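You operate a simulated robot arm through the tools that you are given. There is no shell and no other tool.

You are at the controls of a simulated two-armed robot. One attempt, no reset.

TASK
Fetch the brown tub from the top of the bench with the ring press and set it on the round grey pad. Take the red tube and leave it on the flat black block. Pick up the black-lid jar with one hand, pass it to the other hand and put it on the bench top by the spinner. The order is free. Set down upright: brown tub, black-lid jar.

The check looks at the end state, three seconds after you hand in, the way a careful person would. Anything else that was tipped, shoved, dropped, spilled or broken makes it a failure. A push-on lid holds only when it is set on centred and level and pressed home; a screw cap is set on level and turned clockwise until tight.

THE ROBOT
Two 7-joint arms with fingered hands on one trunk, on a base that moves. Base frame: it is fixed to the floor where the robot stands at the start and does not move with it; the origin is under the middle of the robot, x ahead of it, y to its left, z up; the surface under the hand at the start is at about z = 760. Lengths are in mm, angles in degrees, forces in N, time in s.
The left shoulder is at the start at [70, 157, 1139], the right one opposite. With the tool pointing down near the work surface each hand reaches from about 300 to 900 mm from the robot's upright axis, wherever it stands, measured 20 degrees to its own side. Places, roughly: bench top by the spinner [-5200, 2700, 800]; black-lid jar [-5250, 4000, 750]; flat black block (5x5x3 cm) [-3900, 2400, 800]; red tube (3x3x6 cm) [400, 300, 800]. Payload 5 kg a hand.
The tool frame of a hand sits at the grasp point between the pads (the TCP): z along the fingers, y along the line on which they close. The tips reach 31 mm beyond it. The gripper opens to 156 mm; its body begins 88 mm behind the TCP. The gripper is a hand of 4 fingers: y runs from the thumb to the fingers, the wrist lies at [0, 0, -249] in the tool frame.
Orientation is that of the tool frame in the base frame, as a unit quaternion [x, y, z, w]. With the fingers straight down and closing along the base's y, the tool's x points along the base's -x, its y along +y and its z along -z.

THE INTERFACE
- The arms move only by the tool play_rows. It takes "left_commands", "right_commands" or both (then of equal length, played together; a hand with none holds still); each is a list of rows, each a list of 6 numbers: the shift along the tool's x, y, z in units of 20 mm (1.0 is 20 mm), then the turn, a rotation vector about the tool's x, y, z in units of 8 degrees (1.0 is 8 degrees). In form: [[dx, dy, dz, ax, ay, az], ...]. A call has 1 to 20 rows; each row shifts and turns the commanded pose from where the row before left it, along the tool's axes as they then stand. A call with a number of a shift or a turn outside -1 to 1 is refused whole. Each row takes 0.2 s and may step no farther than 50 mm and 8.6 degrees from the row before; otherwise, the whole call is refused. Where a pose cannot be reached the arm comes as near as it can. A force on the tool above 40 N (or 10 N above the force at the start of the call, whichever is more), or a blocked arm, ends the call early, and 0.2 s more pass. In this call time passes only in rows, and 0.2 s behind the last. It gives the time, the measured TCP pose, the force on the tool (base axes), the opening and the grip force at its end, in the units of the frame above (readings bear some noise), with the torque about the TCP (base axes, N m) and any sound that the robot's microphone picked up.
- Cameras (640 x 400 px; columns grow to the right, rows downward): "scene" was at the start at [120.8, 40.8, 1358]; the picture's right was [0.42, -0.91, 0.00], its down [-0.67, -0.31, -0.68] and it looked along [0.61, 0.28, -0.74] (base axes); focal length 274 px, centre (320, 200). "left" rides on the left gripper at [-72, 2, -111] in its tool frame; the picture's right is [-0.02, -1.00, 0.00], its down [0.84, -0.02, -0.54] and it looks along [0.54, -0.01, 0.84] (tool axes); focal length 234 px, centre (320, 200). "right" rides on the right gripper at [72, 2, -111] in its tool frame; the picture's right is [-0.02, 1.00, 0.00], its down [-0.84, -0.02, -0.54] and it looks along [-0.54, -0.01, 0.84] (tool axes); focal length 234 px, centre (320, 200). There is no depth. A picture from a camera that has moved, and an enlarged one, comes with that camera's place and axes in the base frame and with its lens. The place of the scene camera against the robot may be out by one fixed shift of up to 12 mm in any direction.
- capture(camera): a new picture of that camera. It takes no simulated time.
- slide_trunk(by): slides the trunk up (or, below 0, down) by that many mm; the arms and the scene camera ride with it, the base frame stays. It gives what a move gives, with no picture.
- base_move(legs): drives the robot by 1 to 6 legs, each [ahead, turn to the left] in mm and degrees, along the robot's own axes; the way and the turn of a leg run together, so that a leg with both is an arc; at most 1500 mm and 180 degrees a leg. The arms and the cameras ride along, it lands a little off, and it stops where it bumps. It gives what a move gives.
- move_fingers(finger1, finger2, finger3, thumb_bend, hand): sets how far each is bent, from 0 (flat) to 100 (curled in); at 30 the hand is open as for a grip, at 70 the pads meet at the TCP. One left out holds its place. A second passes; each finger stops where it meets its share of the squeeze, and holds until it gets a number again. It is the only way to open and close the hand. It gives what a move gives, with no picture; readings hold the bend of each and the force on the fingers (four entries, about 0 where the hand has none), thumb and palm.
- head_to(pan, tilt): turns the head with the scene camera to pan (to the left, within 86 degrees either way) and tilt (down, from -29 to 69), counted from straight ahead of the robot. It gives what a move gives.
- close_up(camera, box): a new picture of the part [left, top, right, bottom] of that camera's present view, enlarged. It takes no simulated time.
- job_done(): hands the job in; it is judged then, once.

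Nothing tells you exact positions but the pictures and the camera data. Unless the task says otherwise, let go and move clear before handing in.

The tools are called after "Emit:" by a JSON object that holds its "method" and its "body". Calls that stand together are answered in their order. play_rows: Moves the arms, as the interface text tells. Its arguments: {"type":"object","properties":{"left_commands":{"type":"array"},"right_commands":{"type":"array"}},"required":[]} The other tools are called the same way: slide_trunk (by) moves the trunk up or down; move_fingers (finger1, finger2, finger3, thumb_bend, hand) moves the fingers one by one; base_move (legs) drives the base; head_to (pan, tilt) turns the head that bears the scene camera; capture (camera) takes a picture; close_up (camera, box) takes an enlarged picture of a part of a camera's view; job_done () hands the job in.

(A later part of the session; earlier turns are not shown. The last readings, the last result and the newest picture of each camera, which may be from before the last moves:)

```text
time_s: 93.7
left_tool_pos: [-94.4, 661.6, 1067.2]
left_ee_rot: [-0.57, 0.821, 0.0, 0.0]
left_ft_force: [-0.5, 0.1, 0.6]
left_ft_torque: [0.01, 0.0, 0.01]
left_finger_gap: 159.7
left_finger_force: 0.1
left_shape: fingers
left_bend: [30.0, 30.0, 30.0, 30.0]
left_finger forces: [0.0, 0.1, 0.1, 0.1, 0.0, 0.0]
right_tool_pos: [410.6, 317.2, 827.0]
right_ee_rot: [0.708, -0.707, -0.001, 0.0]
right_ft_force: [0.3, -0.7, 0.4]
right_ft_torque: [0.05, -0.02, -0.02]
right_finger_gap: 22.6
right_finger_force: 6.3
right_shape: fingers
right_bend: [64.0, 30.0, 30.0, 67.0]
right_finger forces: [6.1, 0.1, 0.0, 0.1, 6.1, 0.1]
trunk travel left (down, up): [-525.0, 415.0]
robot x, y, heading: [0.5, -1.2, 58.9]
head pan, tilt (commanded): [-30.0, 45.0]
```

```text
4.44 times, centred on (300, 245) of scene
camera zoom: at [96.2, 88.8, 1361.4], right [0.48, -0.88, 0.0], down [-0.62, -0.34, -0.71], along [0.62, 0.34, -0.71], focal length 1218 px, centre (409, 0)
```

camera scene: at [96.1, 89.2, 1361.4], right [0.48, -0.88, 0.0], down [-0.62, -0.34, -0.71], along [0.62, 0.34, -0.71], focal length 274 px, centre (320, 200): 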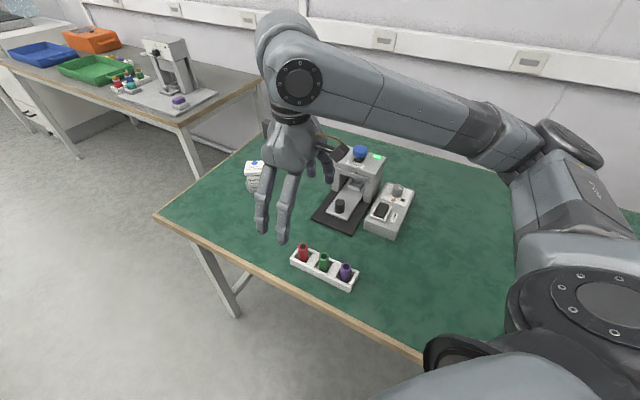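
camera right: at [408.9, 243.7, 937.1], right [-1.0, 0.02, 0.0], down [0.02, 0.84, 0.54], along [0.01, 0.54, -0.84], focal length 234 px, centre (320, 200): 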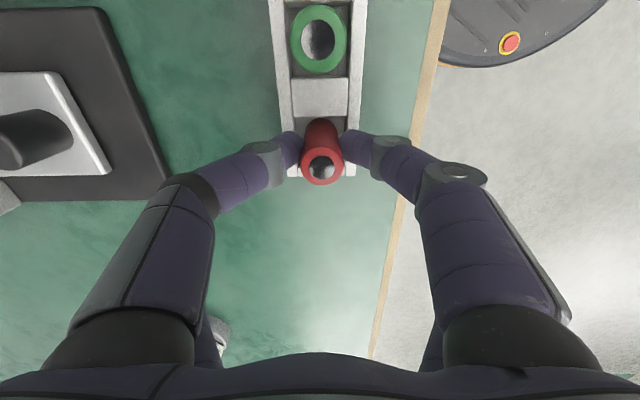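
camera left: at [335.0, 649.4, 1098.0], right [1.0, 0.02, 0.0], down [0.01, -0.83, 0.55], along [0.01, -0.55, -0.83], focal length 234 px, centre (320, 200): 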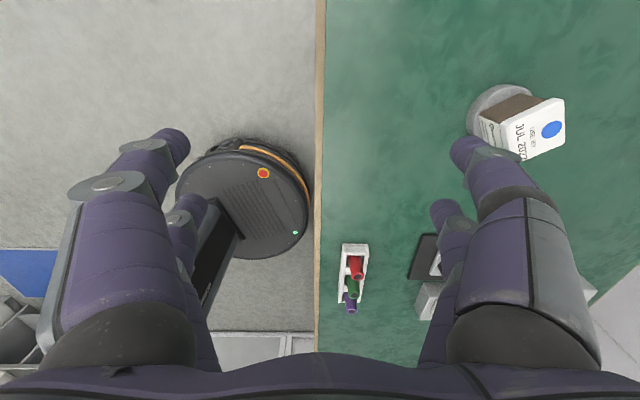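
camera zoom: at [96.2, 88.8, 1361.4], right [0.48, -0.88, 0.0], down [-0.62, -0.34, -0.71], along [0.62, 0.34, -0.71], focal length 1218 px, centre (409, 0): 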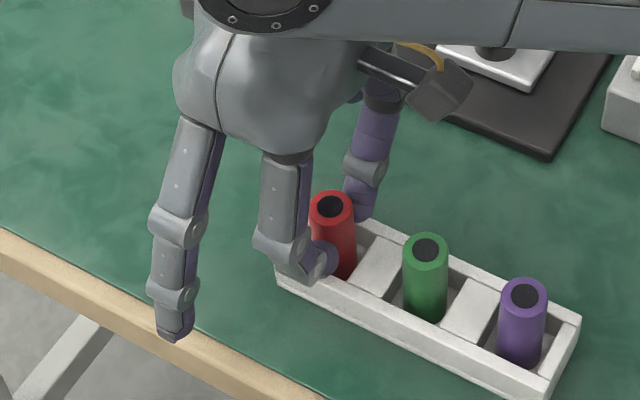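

The tube is pinched at 6 N. I'll lift it slowly straight out of the rack.

Emit:
{"method": "play_rows", "body": {"right_commands": [[0, 0, -0.4, 0, 0, 0], [0, 0, -0.5, 0, 0, 0], [0, 0, -0.6, 0, 0, 0]]}}

Emit:
{"method": "capture", "body": {"camera": "right"}}

Emit:
{"method": "close_up", "body": {"camera": "scene", "box": [240, 180, 360, 290]}}

```text
time_s: 94.5
left_tool_pos: [-95.9, 662.7, 1066.8]
left_ee_rot: [-0.571, 0.821, 0.001, 0.0]
left_ft_force: [-0.2, 0.3, 0.6]
left_ft_torque: [-0.04, 0.0, 0.02]
left_finger_gap: 159.6
left_finger_force: 0.0
left_shape: fingers
left_bend: [30.0, 30.0, 30.0, 30.0]
left_finger forces: [0.1, 0.1, 0.0, 0.0, 0.0, 0.1]
right_tool_pos: [410.3, 315.2, 856.8]
right_ee_rot: [0.708, -0.706, 0.0, 0.001]
right_ft_force: [0.2, -0.7, -1.3]
right_ft_torque: [0.05, -0.02, 0.02]
right_finger_gap: 22.5
right_finger_force: 6.6
right_shape: fingers
right_bend: [64.0, 30.0, 30.0, 67.0]
right_finger forces: [6.2, 0.0, 0.1, 0.0, 6.2, 0.1]
trunk travel left (down, up): [-525.0, 415.0]
robot x, y, heading: [3.8, 4.1, 58.7]
head pan, tilt (commanded): [-30.0, 45.0]
```

```text
taken
camera right: at [408.8, 242.7, 967.1], right [-1.0, 0.02, 0.0], down [0.02, 0.84, 0.54], along [0.01, 0.54, -0.84], focal length 234 px, centre (320, 200)
```

right: 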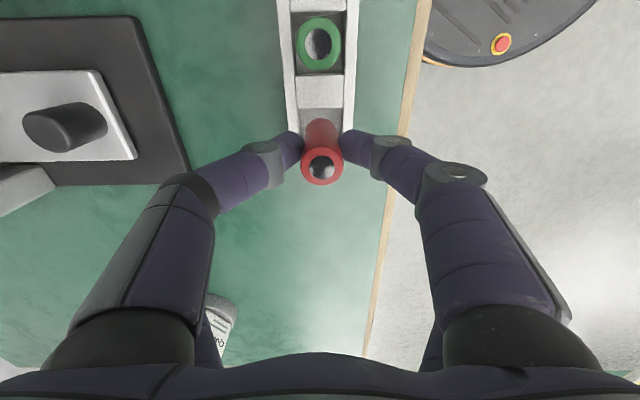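

```text
3.64 times, centred on (300, 235) of scene
camera zoom: at [96.1, 88.8, 1361.4], right [0.48, -0.88, 0.0], down [-0.62, -0.34, -0.71], along [0.62, 0.34, -0.71], focal length 996 px, centre (393, 73)
```

zoom: 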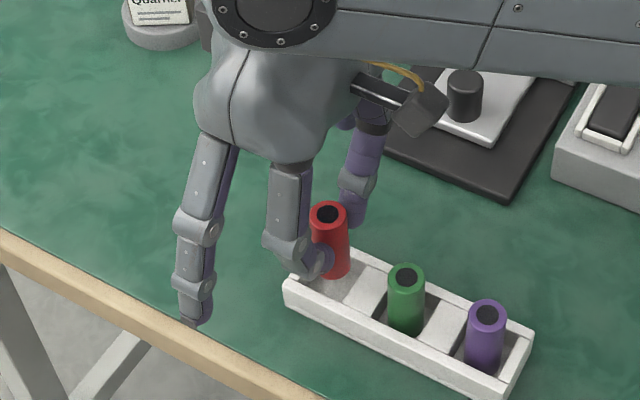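

The tube comes up cleanly with the hand, and the rack stays put. I'll raise it well clear and then look over the path to the black block at [-3900, 2400].

Emit:
{"method": "play_rows", "body": {"right_commands": [[0, 0, -0.8, 0, 0, 0], [0, 0, -1, 0, 0, 0], [0, 0, -1, 0, 0, 0], [0, 0, -1, 0, 0, 0], [0, 0, -1, 0, 0, 0], [0, 0, -1, 0, 0, 0], [0, 0, -1, 0, 0, 0], [0, 0, -1, 0, 0, 0], [0, 0, -1, 0, 0, 0], [0, 0, -1, 0, 0, 0]]}}

Emit:
{"method": "capture", "body": {"camera": "scene"}}

Emit:
{"method": "capture", "body": {"camera": "right"}}

Emit:
{"method": "head_to", "body": {"pan": 60, "tilt": 20}}

Emit:
{"method": "capture", "body": {"camera": "scene"}}

Emit:
{"method": "head_to", "body": {"pan": 86, "tilt": 10}}

Emit:
{"method": "capture", "body": {"camera": "scene"}}

```text
time_s: 96.7
left_tool_pos: [-96.0, 661.0, 1067.7]
left_ee_rot: [-0.57, 0.822, -0.001, 0.0]
left_ft_force: [-0.2, 0.8, -0.2]
left_ft_torque: [0.01, 0.01, -0.05]
left_finger_gap: 159.8
left_finger_force: 0.0
left_shape: fingers
left_bend: [30.0, 30.0, 30.0, 30.0]
left_finger forces: [0.0, 0.1, 0.1, 0.0, 0.0, 0.0]
right_tool_pos: [410.2, 317.3, 1055.1]
right_ee_rot: [0.709, -0.706, 0.0, -0.001]
right_ft_force: [0.1, -0.3, -1.0]
right_ft_torque: [0.0, -0.01, 0.01]
right_finger_gap: 22.7
right_finger_force: 6.1
right_shape: fingers
right_bend: [64.0, 30.0, 30.0, 67.0]
right_finger forces: [6.2, 0.0, 0.1, 0.1, 6.0, 0.0]
trunk travel left (down, up): [-525.0, 415.0]
robot x, y, heading: [0.7, -2.9, 58.6]
head pan, tilt (commanded): [-30.0, 45.0]
```

```text
taken
camera scene: at [95.7, 88.8, 1361.4], right [0.48, -0.88, 0.0], down [-0.62, -0.34, -0.71], along [0.62, 0.34, -0.71], focal length 274 px, centre (320, 200)
```

scene: 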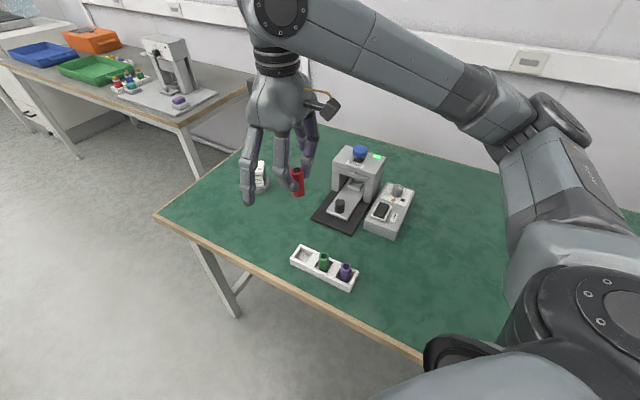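

```text
taken
camera right: at [409.0, 243.7, 1165.4], right [-1.0, 0.02, 0.0], down [0.02, 0.84, 0.54], along [0.01, 0.54, -0.84], focal length 234 px, centre (320, 200)
```

right: 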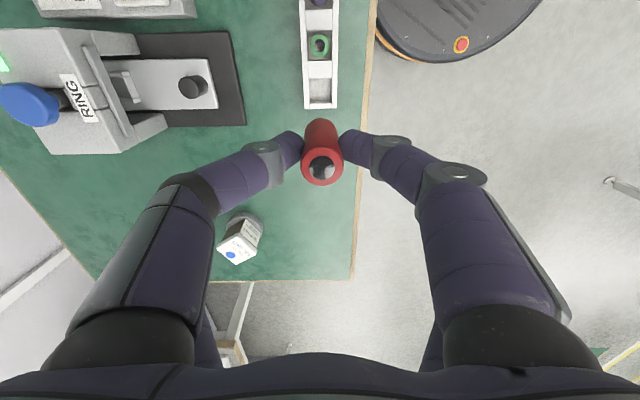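

```text
time_s: 98.3
left_tool_pos: [-95.9, 660.3, 1066.1]
left_ee_rot: [-0.57, 0.822, 0.0, -0.001]
left_ft_force: [-0.5, -0.9, -0.6]
left_ft_torque: [-0.01, -0.01, -0.01]
left_finger_gap: 159.7
left_finger_force: 0.1
left_shape: fingers
left_bend: [30.0, 30.0, 30.0, 30.0]
left_finger forces: [0.1, 0.0, 0.0, 0.0, 0.0, 0.0]
right_tool_pos: [411.2, 317.8, 1055.8]
right_ee_rot: [0.709, -0.706, 0.0, -0.001]
right_ft_force: [-0.1, 0.1, -0.4]
right_ft_torque: [0.02, 0.0, 0.0]
right_finger_gap: 22.8
right_finger_force: 5.7
right_shape: fingers
right_bend: [64.0, 30.0, 30.0, 67.0]
right_finger forces: [6.2, 0.0, 0.0, 0.0, 6.1, 0.0]
trunk travel left (down, up): [-525.0, 415.0]
robot x, y, heading: [-0.3, 1.1, 58.8]
head pan, tilt (commanded): [60.0, 20.0]
```

```text
taken
camera scene: at [-19.7, 131.8, 1400.0], right [0.88, 0.48, 0.0], down [0.16, -0.3, -0.94], along [-0.45, 0.83, -0.34], focal length 274 px, centre (320, 200)
```

scene: 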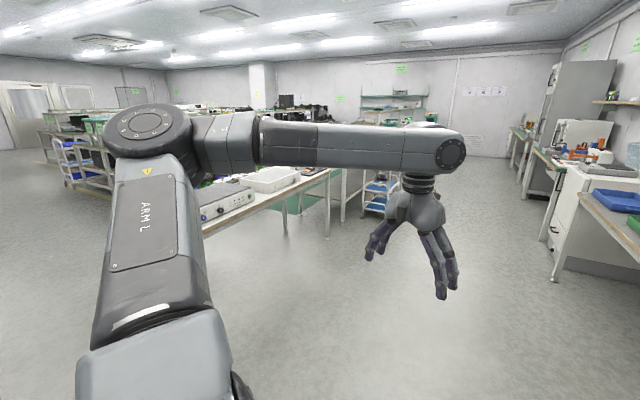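

```text
time_s: 99.2
left_tool_pos: [-94.2, 661.8, 1066.9]
left_ee_rot: [-0.57, 0.822, 0.0, 0.0]
left_ft_force: [0.1, -0.4, -0.1]
left_ft_torque: [0.01, 0.02, -0.03]
left_finger_gap: 159.7
left_finger_force: 0.1
left_shape: fingers
left_bend: [30.0, 30.0, 30.0, 30.0]
left_finger forces: [0.1, 0.1, 0.0, 0.0, 0.0, 0.0]
right_tool_pos: [411.5, 317.5, 1054.2]
right_ee_rot: [0.708, -0.706, 0.0, 0.0]
right_ft_force: [0.0, -0.2, -0.6]
right_ft_torque: [0.04, 0.03, -0.01]
right_finger_gap: 22.7
right_finger_force: 6.2
right_shape: fingers
right_bend: [64.0, 30.0, 30.0, 67.0]
right_finger forces: [6.0, 0.0, 0.1, 0.0, 6.1, 0.0]
trunk travel left (down, up): [-525.0, 415.0]
robot x, y, heading: [-5.2, 1.3, 58.6]
head pan, tilt (commanded): [85.9, 10.0]
```

```text
taken
camera scene: at [-50.8, 104.0, 1416.3], right [0.58, 0.81, 0.0], down [0.14, -0.1, -0.98], along [-0.8, 0.57, -0.17], focal length 274 px, centre (320, 200)
```

scene: 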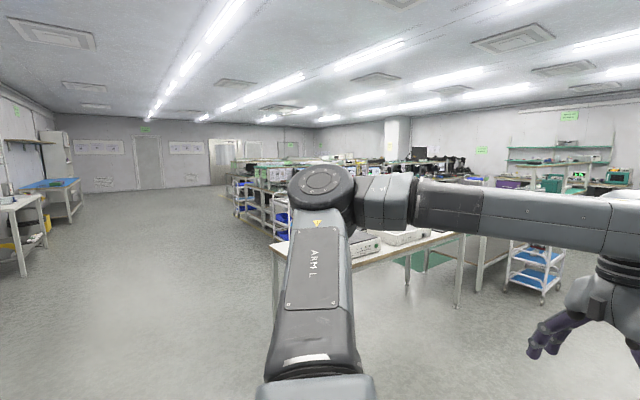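

The tube is held securely. I'll raise the trunk for clearance and a better view, and turn in place to face the room (heading ≈150°).

Emit:
{"method": "slide_trunk", "body": {"by": 300}}

Emit:
{"method": "base_move", "body": {"legs": [[0, 90]]}}

Emit:
{"method": "head_to", "body": {"pan": 0, "tilt": 15}}

Emit:
{"method": "capture", "body": {"camera": "scene"}}

Emit:
{"method": "head_to", "body": {"pan": 50, "tilt": 20}}

Emit:
{"method": "capture", "body": {"camera": "scene"}}

Emit:
{"method": "head_to", "body": {"pan": -45, "tilt": 20}}

Emit:
{"method": "capture", "body": {"camera": "scene"}}

```text
time_s: 102.2
left_tool_pos: [-95.4, 662.5, 1366.1]
left_ee_rot: [-0.57, 0.821, 0.0, 0.0]
left_ft_force: [0.4, -0.8, 0.4]
left_ft_torque: [-0.01, -0.03, 0.03]
left_finger_gap: 159.7
left_finger_force: 0.1
left_shape: fingers
left_bend: [30.0, 30.0, 30.0, 30.0]
left_finger forces: [0.1, 0.0, 0.0, 0.0, 0.0, 0.0]
right_tool_pos: [412.7, 317.2, 1354.4]
right_ee_rot: [0.709, -0.706, 0.001, 0.0]
right_ft_force: [0.1, 0.0, -0.8]
right_ft_torque: [-0.01, 0.01, 0.0]
right_finger_gap: 22.4
right_finger_force: 5.7
right_shape: fingers
right_bend: [64.0, 30.0, 30.0, 67.0]
right_finger forces: [6.1, 0.0, 0.1, 0.1, 6.2, 0.0]
trunk travel left (down, up): [-825.0, 115.0]
robot x, y, heading: [-0.2, 3.2, 58.5]
head pan, tilt (commanded): [85.9, 10.0]
```

```text
time_s: 106.4
left_tool_pos: [-663.8, -91.2, 1366.7]
left_ee_rot: [0.983, -0.181, 0.0, 0.0]
left_ft_force: [0.5, 0.0, 0.1]
left_ft_torque: [0.02, -0.01, 0.03]
left_finger_gap: 160.0
left_finger_force: 0.0
left_shape: fingers
left_bend: [30.0, 30.0, 30.0, 30.0]
left_finger forces: [0.0, 0.0, 0.1, 0.0, 0.0, 0.1]
right_tool_pos: [-314.1, 413.7, 1354.5]
right_ee_rot: [1.0, 0.0, 0.0, -0.001]
right_ft_force: [0.3, -0.1, 0.1]
right_ft_torque: [0.0, 0.03, -0.02]
right_finger_gap: 22.3
right_finger_force: 6.1
right_shape: fingers
right_bend: [64.0, 30.0, 30.0, 67.0]
right_finger forces: [5.6, 0.1, 0.0, 0.0, 5.7, 0.1]
trunk travel left (down, up): [-825.0, 115.0]
robot x, y, heading: [3.8, 3.8, 148.2]
head pan, tilt (commanded): [85.9, 10.0]
```

```text
time_s: 108.0
left_tool_pos: [-662.4, -90.8, 1366.8]
left_ee_rot: [0.983, -0.182, 0.0, 0.0]
left_ft_force: [-0.6, -0.2, 0.1]
left_ft_torque: [-0.01, 0.03, 0.01]
left_finger_gap: 159.8
left_finger_force: 0.0
left_shape: fingers
left_bend: [30.0, 30.0, 30.0, 30.0]
left_finger forces: [0.0, 0.0, 0.0, 0.0, 0.1, 0.1]
right_tool_pos: [-314.9, 413.8, 1355.2]
right_ee_rot: [1.0, -0.002, 0.0, 0.0]
right_ft_force: [0.4, -0.7, -1.0]
right_ft_torque: [-0.02, 0.03, -0.02]
right_finger_gap: 22.2
right_finger_force: 6.2
right_shape: fingers
right_bend: [64.0, 30.0, 30.0, 67.0]
right_finger forces: [5.5, 0.0, 0.1, 0.1, 5.7, 0.1]
trunk travel left (down, up): [-825.0, 115.0]
robot x, y, heading: [-0.0, 1.6, 148.2]
head pan, tilt (commanded): [0.0, 15.0]
```

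```text
taken
camera scene: at [-123.6, 82.5, 1708.2], right [0.53, 0.85, 0.0], down [0.22, -0.14, -0.97], along [-0.82, 0.51, -0.26], focal length 274 px, centre (320, 200)
```

scene: 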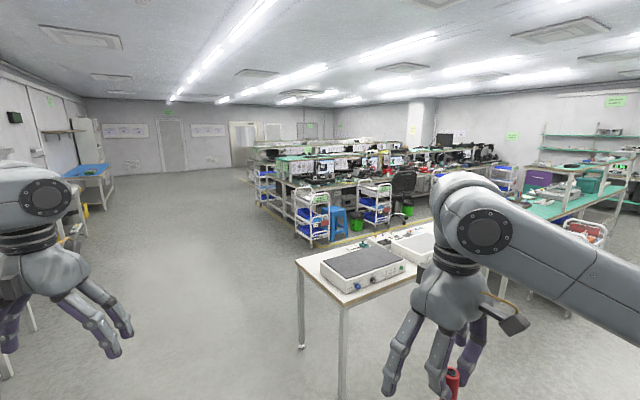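

```text
time_s: 109.2
left_tool_pos: [-662.9, -90.8, 1367.2]
left_ee_rot: [0.983, -0.181, 0.0, 0.0]
left_ft_force: [0.5, 0.5, -0.2]
left_ft_torque: [-0.04, -0.01, -0.01]
left_finger_gap: 159.8
left_finger_force: 0.0
left_shape: fingers
left_bend: [30.0, 30.0, 30.0, 30.0]
left_finger forces: [0.1, 0.0, 0.0, 0.0, 0.0, 0.0]
right_tool_pos: [-314.7, 414.1, 1354.4]
right_ee_rot: [1.0, -0.001, -0.001, 0.0]
right_ft_force: [0.3, 0.2, -1.2]
right_ft_torque: [-0.01, 0.02, 0.01]
right_finger_gap: 22.3
right_finger_force: 5.4
right_shape: fingers
right_bend: [64.0, 30.0, 30.0, 67.0]
right_finger forces: [5.6, 0.1, 0.1, 0.1, 5.8, 0.0]
trunk travel left (down, up): [-825.0, 115.0]
robot x, y, heading: [0.9, 0.7, 148.1]
head pan, tilt (commanded): [50.0, 20.0]
```

```text
taken
camera scene: at [-132.6, 4.5, 1700.0], right [-0.31, 0.95, 0.0], down [0.33, 0.11, -0.94], along [-0.89, -0.29, -0.34], focal length 274 px, centre (320, 200)
```

scene: 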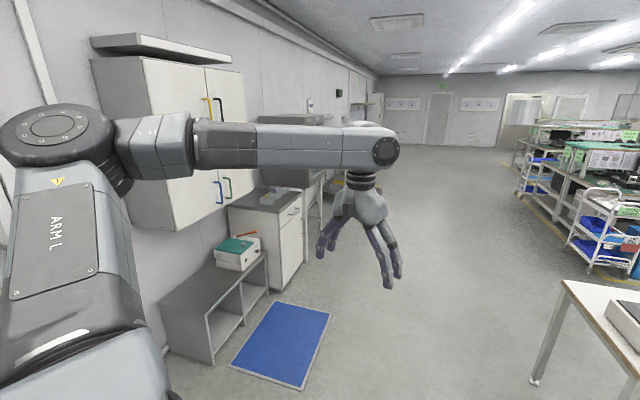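

```text
time_s: 110.9
left_tool_pos: [-662.1, -90.7, 1367.4]
left_ee_rot: [0.983, -0.181, 0.0, 0.0]
left_ft_force: [1.3, -0.6, 0.0]
left_ft_torque: [0.02, 0.08, 0.04]
left_finger_gap: 159.7
left_finger_force: 0.1
left_shape: fingers
left_bend: [30.0, 30.0, 30.0, 30.0]
left_finger forces: [0.0, 0.0, 0.0, 0.0, 0.0, 0.0]
right_tool_pos: [-314.4, 412.8, 1354.5]
right_ee_rot: [1.0, -0.002, 0.0, 0.0]
right_ft_force: [-0.8, -0.6, -0.9]
right_ft_torque: [0.01, -0.01, 0.01]
right_finger_gap: 22.3
right_finger_force: 5.4
right_shape: fingers
right_bend: [64.0, 30.0, 30.0, 67.0]
right_finger forces: [5.6, 0.0, 0.0, 0.0, 5.7, 0.0]
trunk travel left (down, up): [-825.0, 115.0]
robot x, y, heading: [1.0, -0.2, 148.4]
head pan, tilt (commanded): [-45.0, 20.0]
```

```text
taken
camera scene: at [-65.4, 124.1, 1700.0], right [0.97, 0.23, 0.0], down [0.08, -0.33, -0.94], along [-0.22, 0.91, -0.34], focal length 274 px, centre (320, 200)
```

scene: 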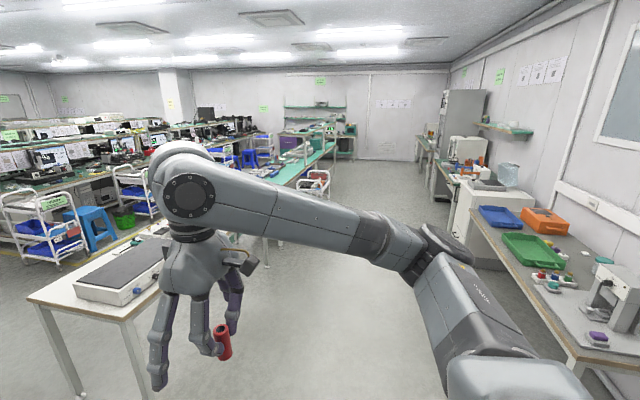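

The open aisle runs along −x at y≈0–800, with a white-box table at x −1700…−1150, y>870 on the right and the target bench row beyond. I'll drive down the aisle with the arms raised.

Emit:
{"method": "base_move", "body": {"legs": [[600, 0], [0, 32], [1500, 0], [900, 0]]}}

Emit:
{"method": "head_to", "body": {"pan": -40, "tilt": 20}}

Emit:
{"method": "capture", "body": {"camera": "scene"}}

Emit:
{"method": "head_to", "body": {"pan": -75, "tilt": 20}}

Emit:
{"method": "capture", "body": {"camera": "scene"}}

Emit:
{"method": "capture", "body": {"camera": "right"}}

```text
time_s: 127.1
left_tool_pos: [-3438.6, 174.4, 1367.0]
left_ee_rot: [0.999, 0.035, 0.001, -0.001]
left_ft_force: [-0.7, 0.3, -0.7]
left_ft_torque: [0.0, 0.02, 0.02]
left_finger_gap: 159.9
left_finger_force: 0.1
left_shape: fingers
left_bend: [30.0, 30.0, 30.0, 30.0]
left_finger forces: [0.0, 0.0, 0.0, 0.1, 0.0, 0.0]
right_tool_pos: [-3334.7, 777.5, 1354.6]
right_ee_rot: [0.977, 0.213, 0.0, 0.001]
right_ft_force: [-0.5, -0.1, -0.6]
right_ft_torque: [0.0, 0.05, 0.01]
right_finger_gap: 22.1
right_finger_force: 5.9
right_shape: fingers
right_bend: [64.0, 30.0, 30.0, 67.0]
right_finger forces: [5.7, 0.0, 0.0, 0.1, 5.6, 0.1]
trunk travel left (down, up): [-825.0, 115.0]
robot x, y, heading: [-2876.9, 534.0, 173.3]
head pan, tilt (commanded): [-45.0, 20.0]
```

```text
time_s: 127.7
left_tool_pos: [-3439.3, 173.3, 1367.7]
left_ee_rot: [0.999, 0.033, 0.0, 0.0]
left_ft_force: [-0.1, 0.0, 0.1]
left_ft_torque: [0.01, 0.02, -0.01]
left_finger_gap: 159.8
left_finger_force: 0.0
left_shape: fingers
left_bend: [30.0, 30.0, 30.0, 30.0]
left_finger forces: [0.2, 0.0, 0.0, 0.0, 0.0, 0.0]
right_tool_pos: [-3334.6, 777.5, 1354.4]
right_ee_rot: [0.977, 0.214, 0.0, -0.001]
right_ft_force: [0.0, 0.6, -1.4]
right_ft_torque: [-0.02, 0.02, 0.02]
right_finger_gap: 21.9
right_finger_force: 5.7
right_shape: fingers
right_bend: [64.0, 30.0, 30.0, 67.0]
right_finger forces: [5.6, 0.0, 0.0, 0.0, 5.7, 0.0]
trunk travel left (down, up): [-825.0, 115.0]
robot x, y, heading: [-2877.4, 536.4, 173.0]
head pan, tilt (commanded): [-40.0, 20.0]
```

```text
taken
camera scene: at [-2991.3, 615.2, 1700.1], right [0.73, 0.68, 0.0], down [0.23, -0.25, -0.94], along [-0.64, 0.69, -0.34], focal length 274 px, centre (320, 200)
```

scene: 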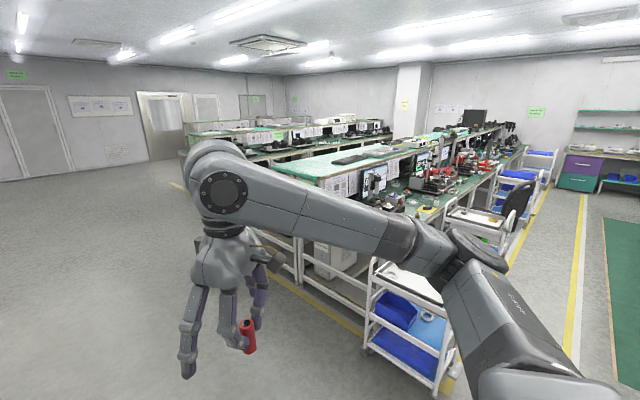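

```text
time_s: 128.7
left_tool_pos: [-3439.4, 173.3, 1367.4]
left_ee_rot: [0.999, 0.034, 0.0, 0.0]
left_ft_force: [-0.1, -0.2, -0.1]
left_ft_torque: [-0.02, -0.01, 0.0]
left_finger_gap: 159.6
left_finger_force: 0.0
left_shape: fingers
left_bend: [30.0, 30.0, 30.0, 30.0]
left_finger forces: [0.0, 0.1, 0.1, 0.0, 0.1, 0.0]
right_tool_pos: [-3335.3, 777.8, 1354.6]
right_ee_rot: [0.977, 0.212, 0.0, -0.001]
right_ft_force: [-0.6, -0.1, -0.5]
right_ft_torque: [-0.01, 0.0, 0.01]
right_finger_gap: 22.4
right_finger_force: 6.4
right_shape: fingers
right_bend: [64.0, 30.0, 30.0, 67.0]
right_finger forces: [5.5, 0.1, 0.1, 0.1, 5.7, 0.0]
trunk travel left (down, up): [-825.0, 115.0]
robot x, y, heading: [-2877.3, 533.9, 173.2]
head pan, tilt (commanded): [-75.0, 20.0]
```

```text
taken
camera scene: at [-2941.0, 639.2, 1700.1], right [0.99, 0.14, 0.0], down [0.05, -0.34, -0.94], along [-0.13, 0.93, -0.34], focal length 274 px, centre (320, 200)
```

scene: 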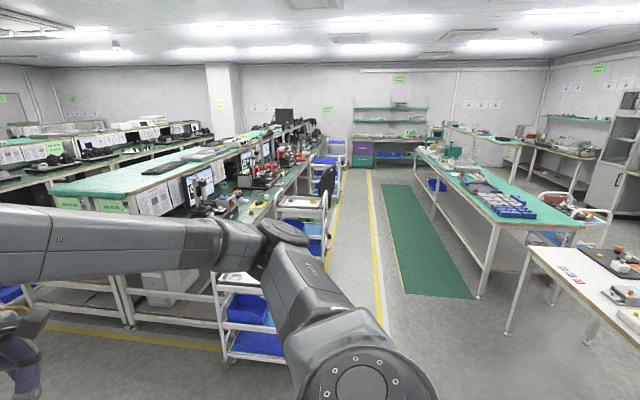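

```text
taken
camera right: at [-3269.7, 804.9, 1465.1], right [0.39, -0.92, 0.0], down [-0.77, -0.33, 0.54], along [-0.5, -0.21, -0.84], focal length 234 px, centre (320, 200)
```

right: 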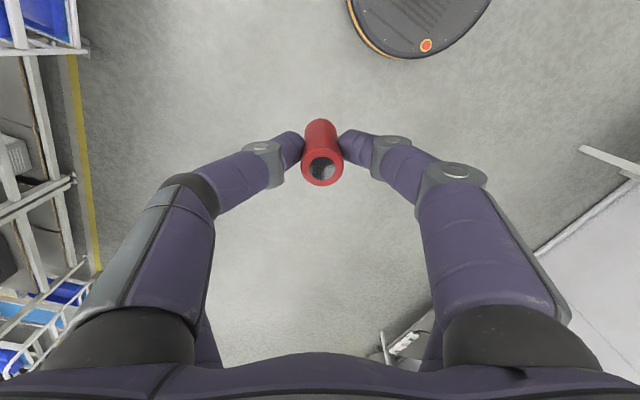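

The bench rows run along +y, starting at y≈2000; the black block should be on the right-facing worktop near the front end, above the white cart. I'll zoom there.

Emit:
{"method": "close_up", "body": {"camera": "scene", "box": [170, 150, 350, 300]}}

Emit:
{"method": "close_up", "body": {"camera": "scene", "box": [0, 120, 200, 270]}}

Emit:
{"method": "close_up", "body": {"camera": "scene", "box": [140, 100, 300, 220]}}

```text
2.67 times, centred on (260, 225) of scene
camera zoom: at [-2941.0, 639.2, 1700.1], right [0.99, 0.14, 0.0], down [0.05, -0.34, -0.94], along [-0.13, 0.93, -0.34], focal length 731 px, centre (480, 133)
```

zoom: 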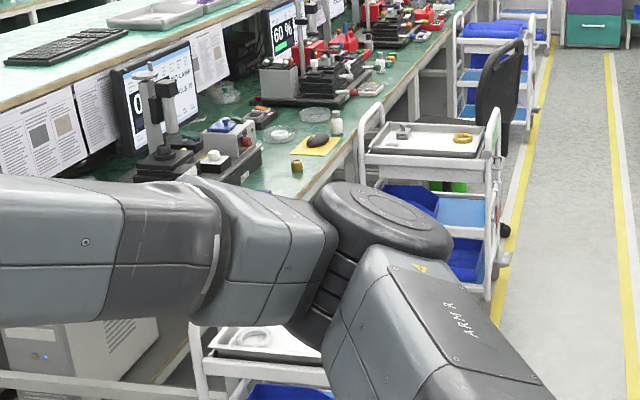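

```text
2.67 times, centred on (100, 195) of scene
camera zoom: at [-2941.0, 639.2, 1700.1], right [0.99, 0.14, 0.0], down [0.05, -0.34, -0.94], along [-0.13, 0.93, -0.34], focal length 731 px, centre (907, 213)
```

zoom: 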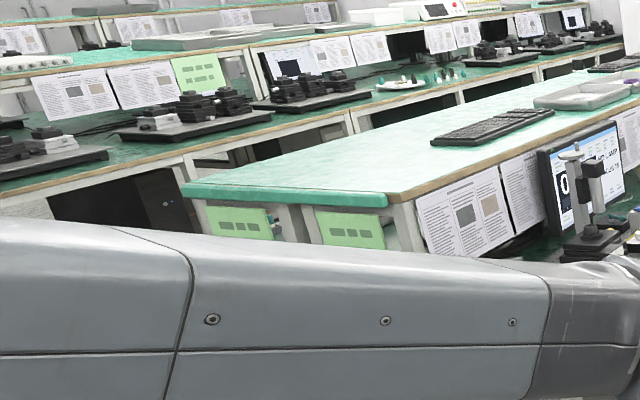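

```text
3.33 times, centred on (220, 160) of scene
camera zoom: at [-2941.0, 639.2, 1700.1], right [0.99, 0.14, 0.0], down [0.05, -0.34, -0.94], along [-0.13, 0.93, -0.34], focal length 913 px, centre (653, 333)
```

zoom: 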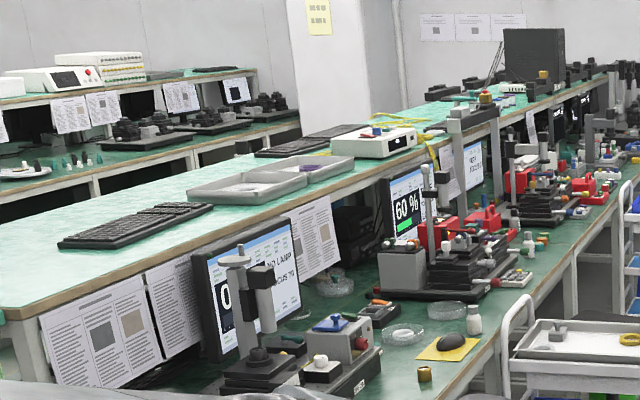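

The block should sit about 140 mm in from the bench's right edge near its front end; a cart blocks the right-hand aisle side, so I'll approach from the front end (robot near [-4050, 1500], facing +y).

Emit:
{"method": "base_move", "body": {"legs": [[0, 7], [1170, 0], [0, -90], [700, 0]]}}

Emit:
{"method": "head_to", "body": {"pan": 0, "tilt": 30}}

Emit:
{"method": "capture", "body": {"camera": "scene"}}

Emit:
{"method": "capture", "body": {"camera": "right"}}

```text
time_s: 142.8
left_tool_pos: [-4495.4, 1754.3, 1368.0]
left_ee_rot: [0.771, -0.637, -0.001, 0.001]
left_ft_force: [-1.0, -0.1, 0.6]
left_ft_torque: [0.01, 0.0, -0.02]
left_finger_gap: 159.6
left_finger_force: 0.2
left_shape: fingers
left_bend: [30.0, 30.0, 30.0, 30.0]
left_finger forces: [0.0, 0.1, 0.0, 0.1, 0.1, 0.0]
right_tool_pos: [-3881.7, 1723.1, 1354.3]
right_ee_rot: [0.873, -0.489, 0.0, -0.001]
right_ft_force: [-0.1, 0.1, -0.7]
right_ft_torque: [0.01, 0.0, 0.0]
right_finger_gap: 21.8
right_finger_force: 5.3
right_shape: fingers
right_bend: [64.0, 30.0, 30.0, 68.0]
right_finger forces: [5.3, 0.0, 0.0, 0.0, 5.4, 0.1]
trunk travel left (down, up): [-825.0, 115.0]
robot x, y, heading: [-4069.5, 1239.4, 89.9]
head pan, tilt (commanded): [-75.0, 20.0]
```

```text
time_s: 144.2
left_tool_pos: [-4494.5, 1757.1, 1367.3]
left_ee_rot: [0.771, -0.637, 0.0, 0.0]
left_ft_force: [-0.9, -0.4, 0.9]
left_ft_torque: [-0.02, 0.02, 0.01]
left_finger_gap: 159.8
left_finger_force: 0.0
left_shape: fingers
left_bend: [30.0, 30.0, 30.0, 30.0]
left_finger forces: [0.1, 0.0, 0.0, 0.0, 0.0, 0.0]
right_tool_pos: [-3882.3, 1726.0, 1354.1]
right_ee_rot: [0.873, -0.488, 0.0, 0.0]
right_ft_force: [0.4, 0.3, -1.2]
right_ft_torque: [0.02, -0.05, 0.01]
right_finger_gap: 22.1
right_finger_force: 5.5
right_shape: fingers
right_bend: [64.0, 30.0, 30.0, 68.0]
right_finger forces: [5.2, 0.1, 0.0, 0.0, 5.4, 0.0]
trunk travel left (down, up): [-825.0, 115.0]
robot x, y, heading: [-4067.8, 1240.0, 89.7]
head pan, tilt (commanded): [0.0, 30.0]
```

```text
taken
camera scene: at [-4070.4, 1388.5, 1683.9], right [1.0, 0.0, 0.0], down [0.0, -0.5, -0.87], along [0.0, 0.87, -0.5], focal length 274 px, centre (320, 200)
```

scene: 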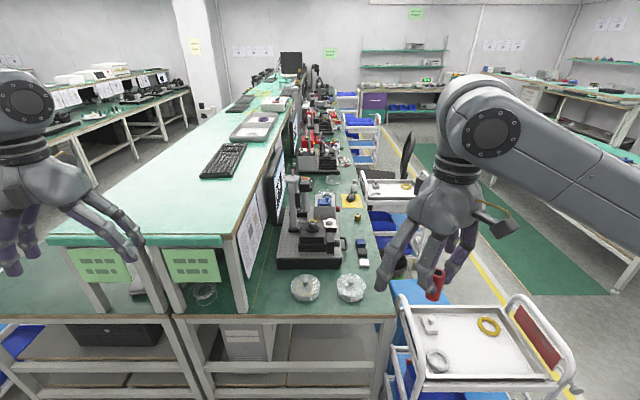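

```text
taken
camera right: at [-3847.0, 1661.9, 1465.0], right [-0.86, -0.5, 0.0], down [-0.42, 0.73, 0.54], along [-0.27, 0.47, -0.84], focal length 234 px, centre (320, 200)
```

right: 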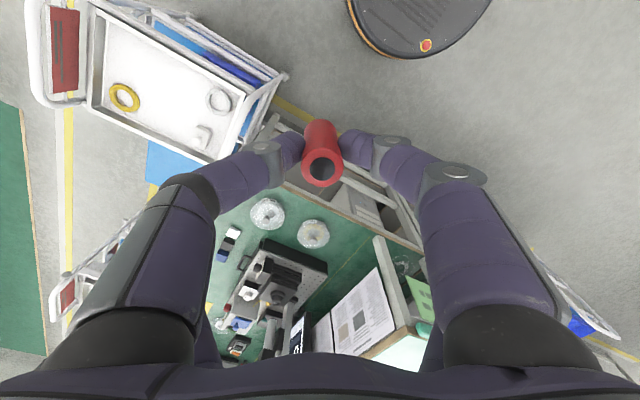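

I have a good view over the bench's front end. I'll zoom to find the flat black block.

Emit:
{"method": "close_up", "body": {"camera": "scene", "box": [270, 170, 400, 310]}}

Emit:
{"method": "close_up", "body": {"camera": "right", "box": [190, 180, 350, 360]}}

```text
2.86 times, centred on (335, 240) of scene
camera zoom: at [-4070.4, 1388.5, 1683.9], right [1.0, 0.0, 0.0], down [0.0, -0.5, -0.87], along [0.0, 0.87, -0.5], focal length 783 px, centre (277, 86)
```

zoom: 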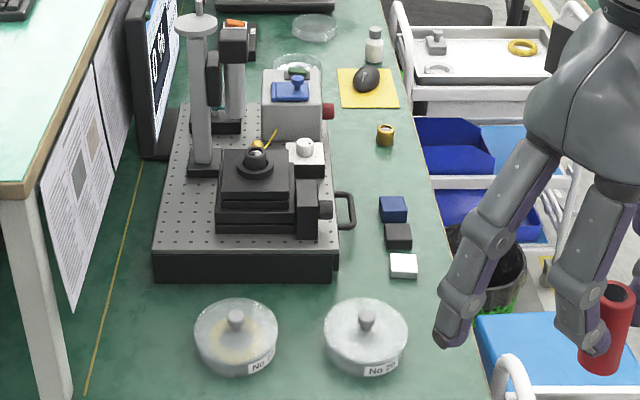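

```text
2.22 times, centred on (270, 270) of right
camera zoom: at [-3847.0, 1661.9, 1465.0], right [-0.86, -0.5, 0.0], down [-0.42, 0.73, 0.54], along [-0.27, 0.47, -0.84], focal length 520 px, centre (431, 44)
```

zoom: 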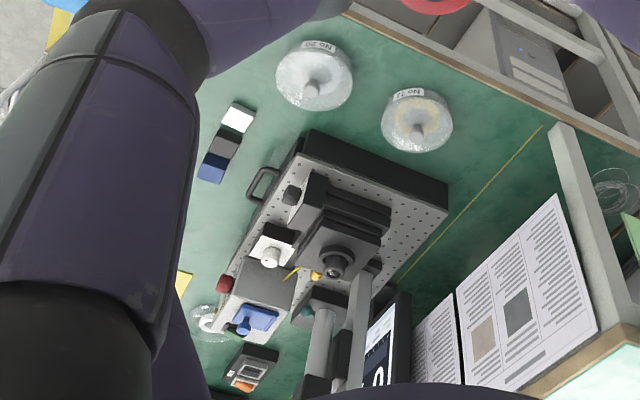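

Found: three small blocks (blue, black, white) stand in a row near the right edge, the black one at ≈[-3862, 2433]. I'll sidestep left to clear the cart and drive closer, to about [-4200, 1700].

Emit:
{"method": "base_move", "body": {"legs": [[0, 16], [470, 0], [0, -16]]}}

Emit:
{"method": "head_to", "body": {"pan": -20, "tilt": 45}}

Emit:
{"method": "capture", "body": {"camera": "scene"}}

Emit:
{"method": "capture", "body": {"camera": "left"}}

```text
time_s: 148.9
left_tool_pos: [-4624.9, 2209.6, 1367.6]
left_ee_rot: [0.771, -0.637, 0.0, 0.0]
left_ft_force: [0.0, 0.4, -0.4]
left_ft_torque: [-0.02, -0.01, -0.01]
left_finger_gap: 159.4
left_finger_force: 0.1
left_shape: fingers
left_bend: [30.0, 30.0, 30.0, 30.0]
left_finger forces: [0.1, 0.0, 0.1, 0.0, 0.1, 0.1]
right_tool_pos: [-4013.4, 2177.6, 1353.8]
right_ee_rot: [0.872, -0.489, 0.0, 0.001]
right_ft_force: [-0.1, 0.1, -0.1]
right_ft_torque: [-0.02, -0.01, -0.04]
right_finger_gap: 21.8
right_finger_force: 5.4
right_shape: fingers
right_bend: [64.0, 30.0, 30.0, 68.0]
right_finger forces: [5.1, 0.1, 0.0, 0.0, 5.4, 0.1]
trunk travel left (down, up): [-825.0, 115.0]
robot x, y, heading: [-4201.0, 1693.1, 89.7]
head pan, tilt (commanded): [0.0, 30.0]
```

```text
time_s: 149.7
left_tool_pos: [-4623.0, 2209.7, 1366.7]
left_ee_rot: [0.771, -0.637, -0.001, 0.0]
left_ft_force: [0.8, 1.4, -0.6]
left_ft_torque: [0.02, 0.01, 0.03]
left_finger_gap: 159.7
left_finger_force: 0.0
left_shape: fingers
left_bend: [30.0, 30.0, 30.0, 30.0]
left_finger forces: [0.1, 0.0, 0.0, 0.1, 0.0, 0.0]
right_tool_pos: [-4012.4, 2179.1, 1355.1]
right_ee_rot: [0.872, -0.489, 0.0, 0.0]
right_ft_force: [1.0, 0.3, -1.0]
right_ft_torque: [0.01, 0.03, -0.01]
right_finger_gap: 21.5
right_finger_force: 6.1
right_shape: fingers
right_bend: [64.0, 30.0, 30.0, 68.0]
right_finger forces: [5.1, 0.1, 0.0, 0.0, 5.3, 0.0]
trunk travel left (down, up): [-825.0, 115.0]
robot x, y, heading: [-4200.1, 1691.9, 89.9]
head pan, tilt (commanded): [-20.0, 45.0]
```

```text
taken
camera scene: at [-4172.0, 1826.9, 1661.4], right [0.94, -0.34, 0.0], down [-0.24, -0.66, -0.71], along [0.24, 0.66, -0.71], focal length 274 px, centre (320, 200)
```

scene: 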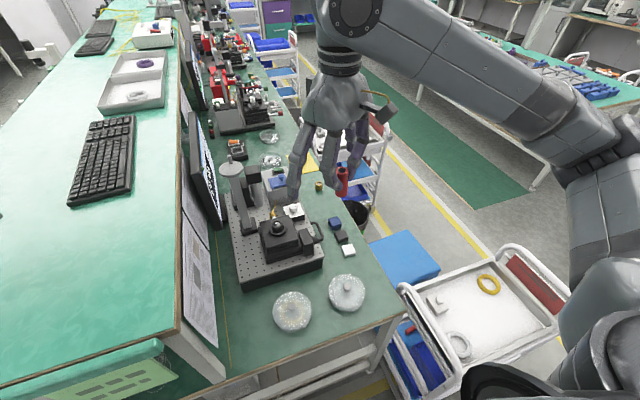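

```text
taken
camera left: at [-4639.5, 2280.2, 1478.8], right [0.98, 0.21, 0.0], down [0.18, -0.82, 0.54], along [0.11, -0.53, -0.84], focal length 234 px, centre (320, 200)
```

left: 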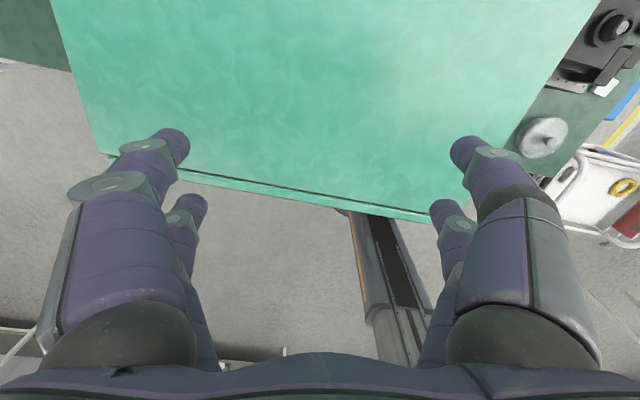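

I'm positioned well. Now I'll move the right hand (with the tube) out above the black block while still high, and curl the unused finger pair so that it doesn't touch the nearby equipment.

Emit:
{"method": "play_rows", "body": {"right_commands": [[-0.6, -0.989, 0, 0, 0, 0], [-0.6, -0.989, 0, 0, 0, 0], [-0.6, -0.989, 0, 0, 0, 0], [-0.6, -0.989, 0, 0, 0, 0], [-0.6, -0.989, 0, 0, 0, 0], [-0.6, -0.989, 0, 0, 0, 0], [-0.6, -0.989, 0, 0, 0, 0], [-0.6, -0.989, 0, 0, 0, 0], [-0.6, -0.989, 0, 0, 0, 0], [-0.6, -0.989, 0, 0, 0, 0], [-0.6, -0.989, 0, 0, 0, 0], [-0.6, -0.989, 0, 0, 0, 0], [-0.6, -0.989, 0, 0, 0, 0]]}}

Emit:
{"method": "move_fingers", "body": {"hand": "right", "finger2": 60, "finger3": 60}}

Emit:
{"method": "slide_trunk", "body": {"by": -100}}

Emit:
{"method": "capture", "body": {"camera": "right"}}

Emit:
{"method": "capture", "body": {"camera": "scene"}}

```text
time_s: 152.5
left_tool_pos: [-4624.5, 2209.1, 1366.4]
left_ee_rot: [0.77, -0.638, 0.0, 0.001]
left_ft_force: [-0.4, 0.2, 0.7]
left_ft_torque: [0.02, -0.03, -0.02]
left_finger_gap: 159.6
left_finger_force: 0.0
left_shape: fingers
left_bend: [30.0, 30.0, 30.0, 30.0]
left_finger forces: [0.0, 0.1, 0.0, 0.0, 0.0, 0.0]
right_tool_pos: [-3874.0, 2446.5, 1353.2]
right_ee_rot: [0.872, -0.489, 0.001, 0.0]
right_ft_force: [0.1, 0.3, -0.9]
right_ft_torque: [0.03, -0.02, -0.01]
right_finger_gap: 21.6
right_finger_force: 5.6
right_shape: fingers
right_bend: [64.0, 30.0, 30.0, 68.0]
right_finger forces: [5.3, 0.1, 0.0, 0.1, 5.2, 0.0]
trunk travel left (down, up): [-825.0, 115.0]
robot x, y, heading: [-4199.9, 1692.9, 90.1]
head pan, tilt (commanded): [-20.0, 45.0]
```

```text
time_s: 153.5
left_tool_pos: [-4623.4, 2208.8, 1366.4]
left_ee_rot: [0.771, -0.637, 0.0, 0.0]
left_ft_force: [0.2, 1.1, -0.1]
left_ft_torque: [-0.03, 0.02, -0.01]
left_finger_gap: 159.5
left_finger_force: 0.3
left_shape: fingers
left_bend: [30.0, 30.0, 30.0, 30.0]
left_finger forces: [0.1, 0.0, 0.0, 0.0, 0.0, 0.0]
right_tool_pos: [-3874.8, 2445.2, 1355.7]
right_ee_rot: [0.872, -0.489, 0.001, 0.001]
right_ft_force: [0.2, 0.2, 0.4]
right_ft_torque: [0.01, 0.01, 0.0]
right_finger_gap: 21.6
right_finger_force: 5.1
right_shape: fingers
right_bend: [64.0, 60.0, 60.0, 68.0]
right_finger forces: [5.3, 0.0, 0.0, 0.0, 5.2, 0.0]
trunk travel left (down, up): [-825.0, 115.0]
robot x, y, heading: [-4202.5, 1695.8, 90.0]
head pan, tilt (commanded): [-20.0, 45.0]
```

```text
time_s: 154.9
left_tool_pos: [-4624.5, 2210.6, 1267.2]
left_ee_rot: [0.771, -0.637, 0.0, 0.0]
left_ft_force: [0.2, 0.4, -0.5]
left_ft_torque: [-0.01, -0.02, 0.0]
left_finger_gap: 159.9
left_finger_force: 0.0
left_shape: fingers
left_bend: [30.0, 30.0, 30.0, 30.0]
left_finger forces: [0.0, 0.0, 0.1, 0.1, 0.1, 0.0]
right_tool_pos: [-3875.3, 2445.8, 1256.1]
right_ee_rot: [0.872, -0.489, 0.0, 0.0]
right_ft_force: [0.0, 0.4, -0.5]
right_ft_torque: [0.01, 0.01, 0.02]
right_finger_gap: 21.7
right_finger_force: 4.6
right_shape: fingers
right_bend: [64.0, 60.0, 60.0, 68.0]
right_finger forces: [5.2, 0.0, 0.1, 0.1, 5.2, 0.0]
trunk travel left (down, up): [-725.0, 215.0]
robot x, y, heading: [-4200.3, 1694.7, 89.8]
head pan, tilt (commanded): [-20.0, 45.0]
```

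```text
taken
camera right: at [-3838.6, 2382.2, 1365.8], right [-0.87, -0.5, 0.0], down [-0.42, 0.73, 0.54], along [-0.27, 0.47, -0.84], focal length 234 px, centre (320, 200)
```

right: 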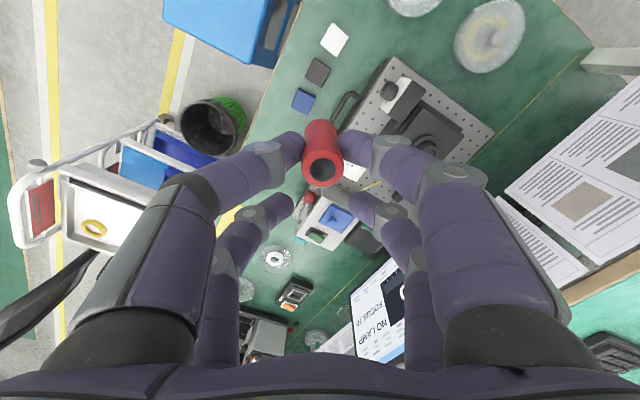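

```text
taken
camera scene: at [-4172.7, 1827.1, 1561.4], right [0.94, -0.34, 0.0], down [-0.24, -0.66, -0.71], along [0.24, 0.66, -0.71], focal length 274 px, centre (320, 200)
```

scene: 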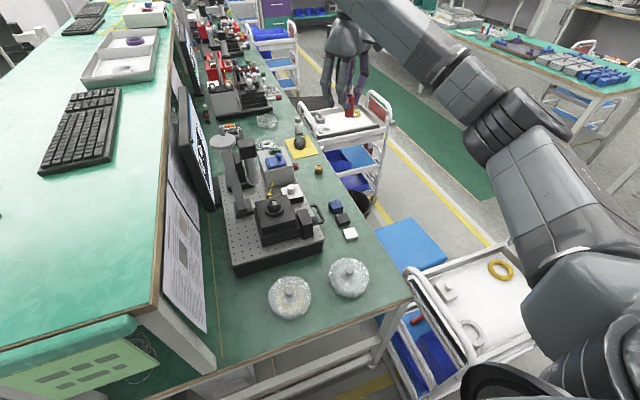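

The blocks are visible through the right camera below the tube. I'll zoom in to get the black block's exact place and orientation.

Emit:
{"method": "close_up", "body": {"camera": "right", "box": [270, 10, 370, 120]}}

Emit:
{"method": "close_up", "body": {"camera": "scene", "box": [290, 180, 400, 270]}}

```text
3.64 times, centred on (320, 65) of right
camera zoom: at [-3838.6, 2382.2, 1365.8], right [-0.87, -0.5, 0.0], down [-0.42, 0.73, 0.54], along [-0.27, 0.47, -0.84], focal length 852 px, centre (320, 691)
```

zoom: 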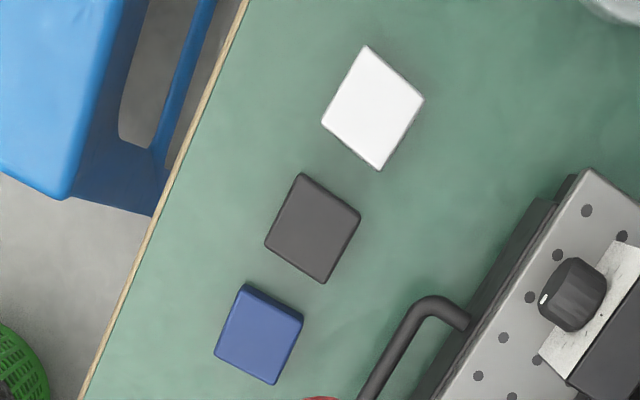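

```text
4.44 times, centred on (345, 225) of scene
camera zoom: at [-4172.7, 1827.1, 1561.4], right [0.94, -0.34, 0.0], down [-0.24, -0.66, -0.71], along [0.24, 0.66, -0.71], focal length 1218 px, centre (209, 89)
```

zoom: 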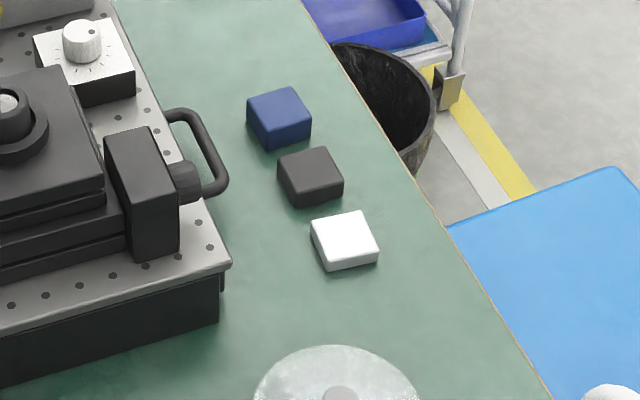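

The black block's top centre is near [-3858, 2421]. I'll correct sideways by ~10 mm and descend to about z=930, then re-measure.

Emit:
{"method": "play_rows", "body": {"right_commands": [[0.5, -0.19, 0.5, 0, 0, 0], [0, 0, 1, 0, 0, 0], [0, 0, 1, 0, 0, 0], [0, 0, 1, 0, 0, 0], [0, 0, 1, 0, 0, 0], [0, 0, 1, 0, 0, 0], [0, 0, 1, 0, 0, 0], [0, 0, 1, 0, 0, 0], [0, 0, 1, 0, 0, 0], [0, 0, 1, 0, 0, 0], [0, 0, 1, 0, 0, 0], [0, 0, 1, 0, 0, 0], [0, 0, 1, 0, 0, 0], [0, 0, 1, 0, 0, 0], [0, 0, 1, 0, 0, 0], [0, 0, 1, 0, 0, 0], [0, 0, 0.8, 0, 0, 0]]}}

Emit:
{"method": "capture", "body": {"camera": "right"}}

Emit:
{"method": "close_up", "body": {"camera": "scene", "box": [270, 120, 430, 270]}}

```text
time_s: 158.5
left_tool_pos: [-4624.2, 2209.5, 1267.1]
left_ee_rot: [0.77, -0.638, 0.0, 0.001]
left_ft_force: [-0.2, -0.5, 0.2]
left_ft_torque: [-0.02, -0.01, 0.0]
left_finger_gap: 159.6
left_finger_force: 0.1
left_shape: fingers
left_bend: [30.0, 30.0, 30.0, 30.0]
left_finger forces: [0.0, 0.0, 0.0, 0.0, 0.1, 0.1]
right_tool_pos: [-3865.1, 2438.3, 927.5]
right_ee_rot: [0.872, -0.489, 0.0, -0.001]
right_ft_force: [-0.6, -0.8, -0.9]
right_ft_torque: [-0.02, -0.02, 0.01]
right_finger_gap: 21.5
right_finger_force: 5.2
right_shape: fingers
right_bend: [64.0, 60.0, 60.0, 68.0]
right_finger forces: [5.1, 0.1, 0.1, 0.0, 5.2, 0.0]
trunk travel left (down, up): [-725.0, 215.0]
robot x, y, heading: [-4200.8, 1694.6, 89.8]
head pan, tilt (commanded): [-20.0, 45.0]
```

```text
taken
camera right: at [-3829.9, 2374.9, 1038.8], right [-0.87, -0.5, 0.0], down [-0.42, 0.73, 0.54], along [-0.27, 0.47, -0.84], focal length 234 px, centre (320, 200)
```

right: 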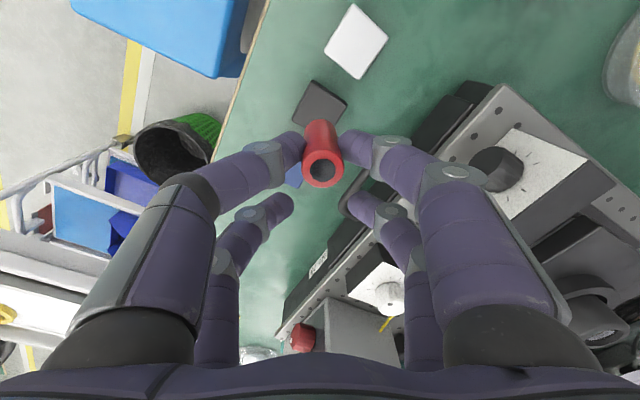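

```text
2.67 times, centred on (350, 195) of scene
camera zoom: at [-4172.7, 1827.6, 1561.3], right [0.94, -0.34, 0.0], down [-0.24, -0.66, -0.71], along [0.24, 0.66, -0.71], focal length 731 px, centre (240, 213)
```

zoom: 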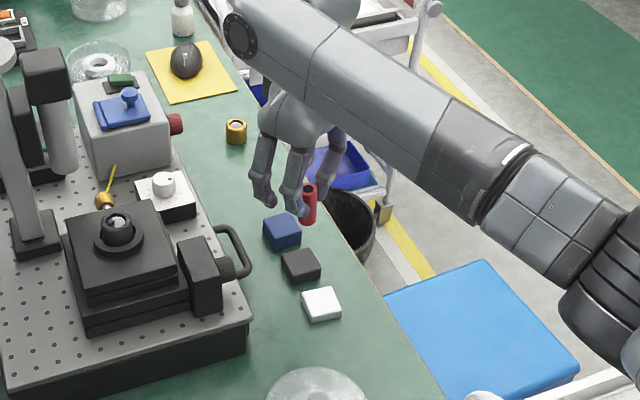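

The block is now right below the tube in view. I'll zoom to refine the alignment.

Emit:
{"method": "close_up", "body": {"camera": "right", "box": [270, 60, 380, 150]}}

```text
4.44 times, centred on (325, 105) of right
camera zoom: at [-3829.9, 2374.9, 1038.8], right [-0.87, -0.5, 0.0], down [-0.42, 0.73, 0.54], along [-0.27, 0.47, -0.84], focal length 1041 px, centre (298, 622)
```

zoom: 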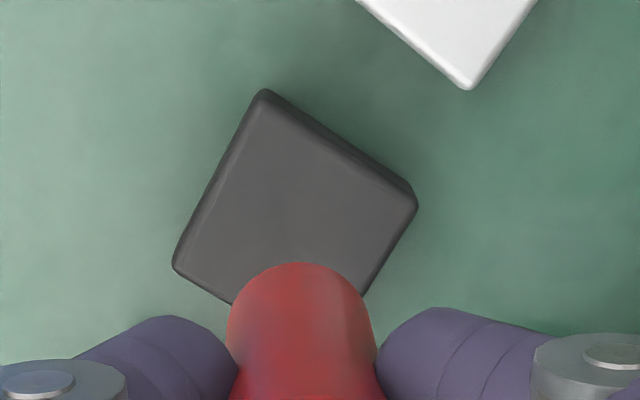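

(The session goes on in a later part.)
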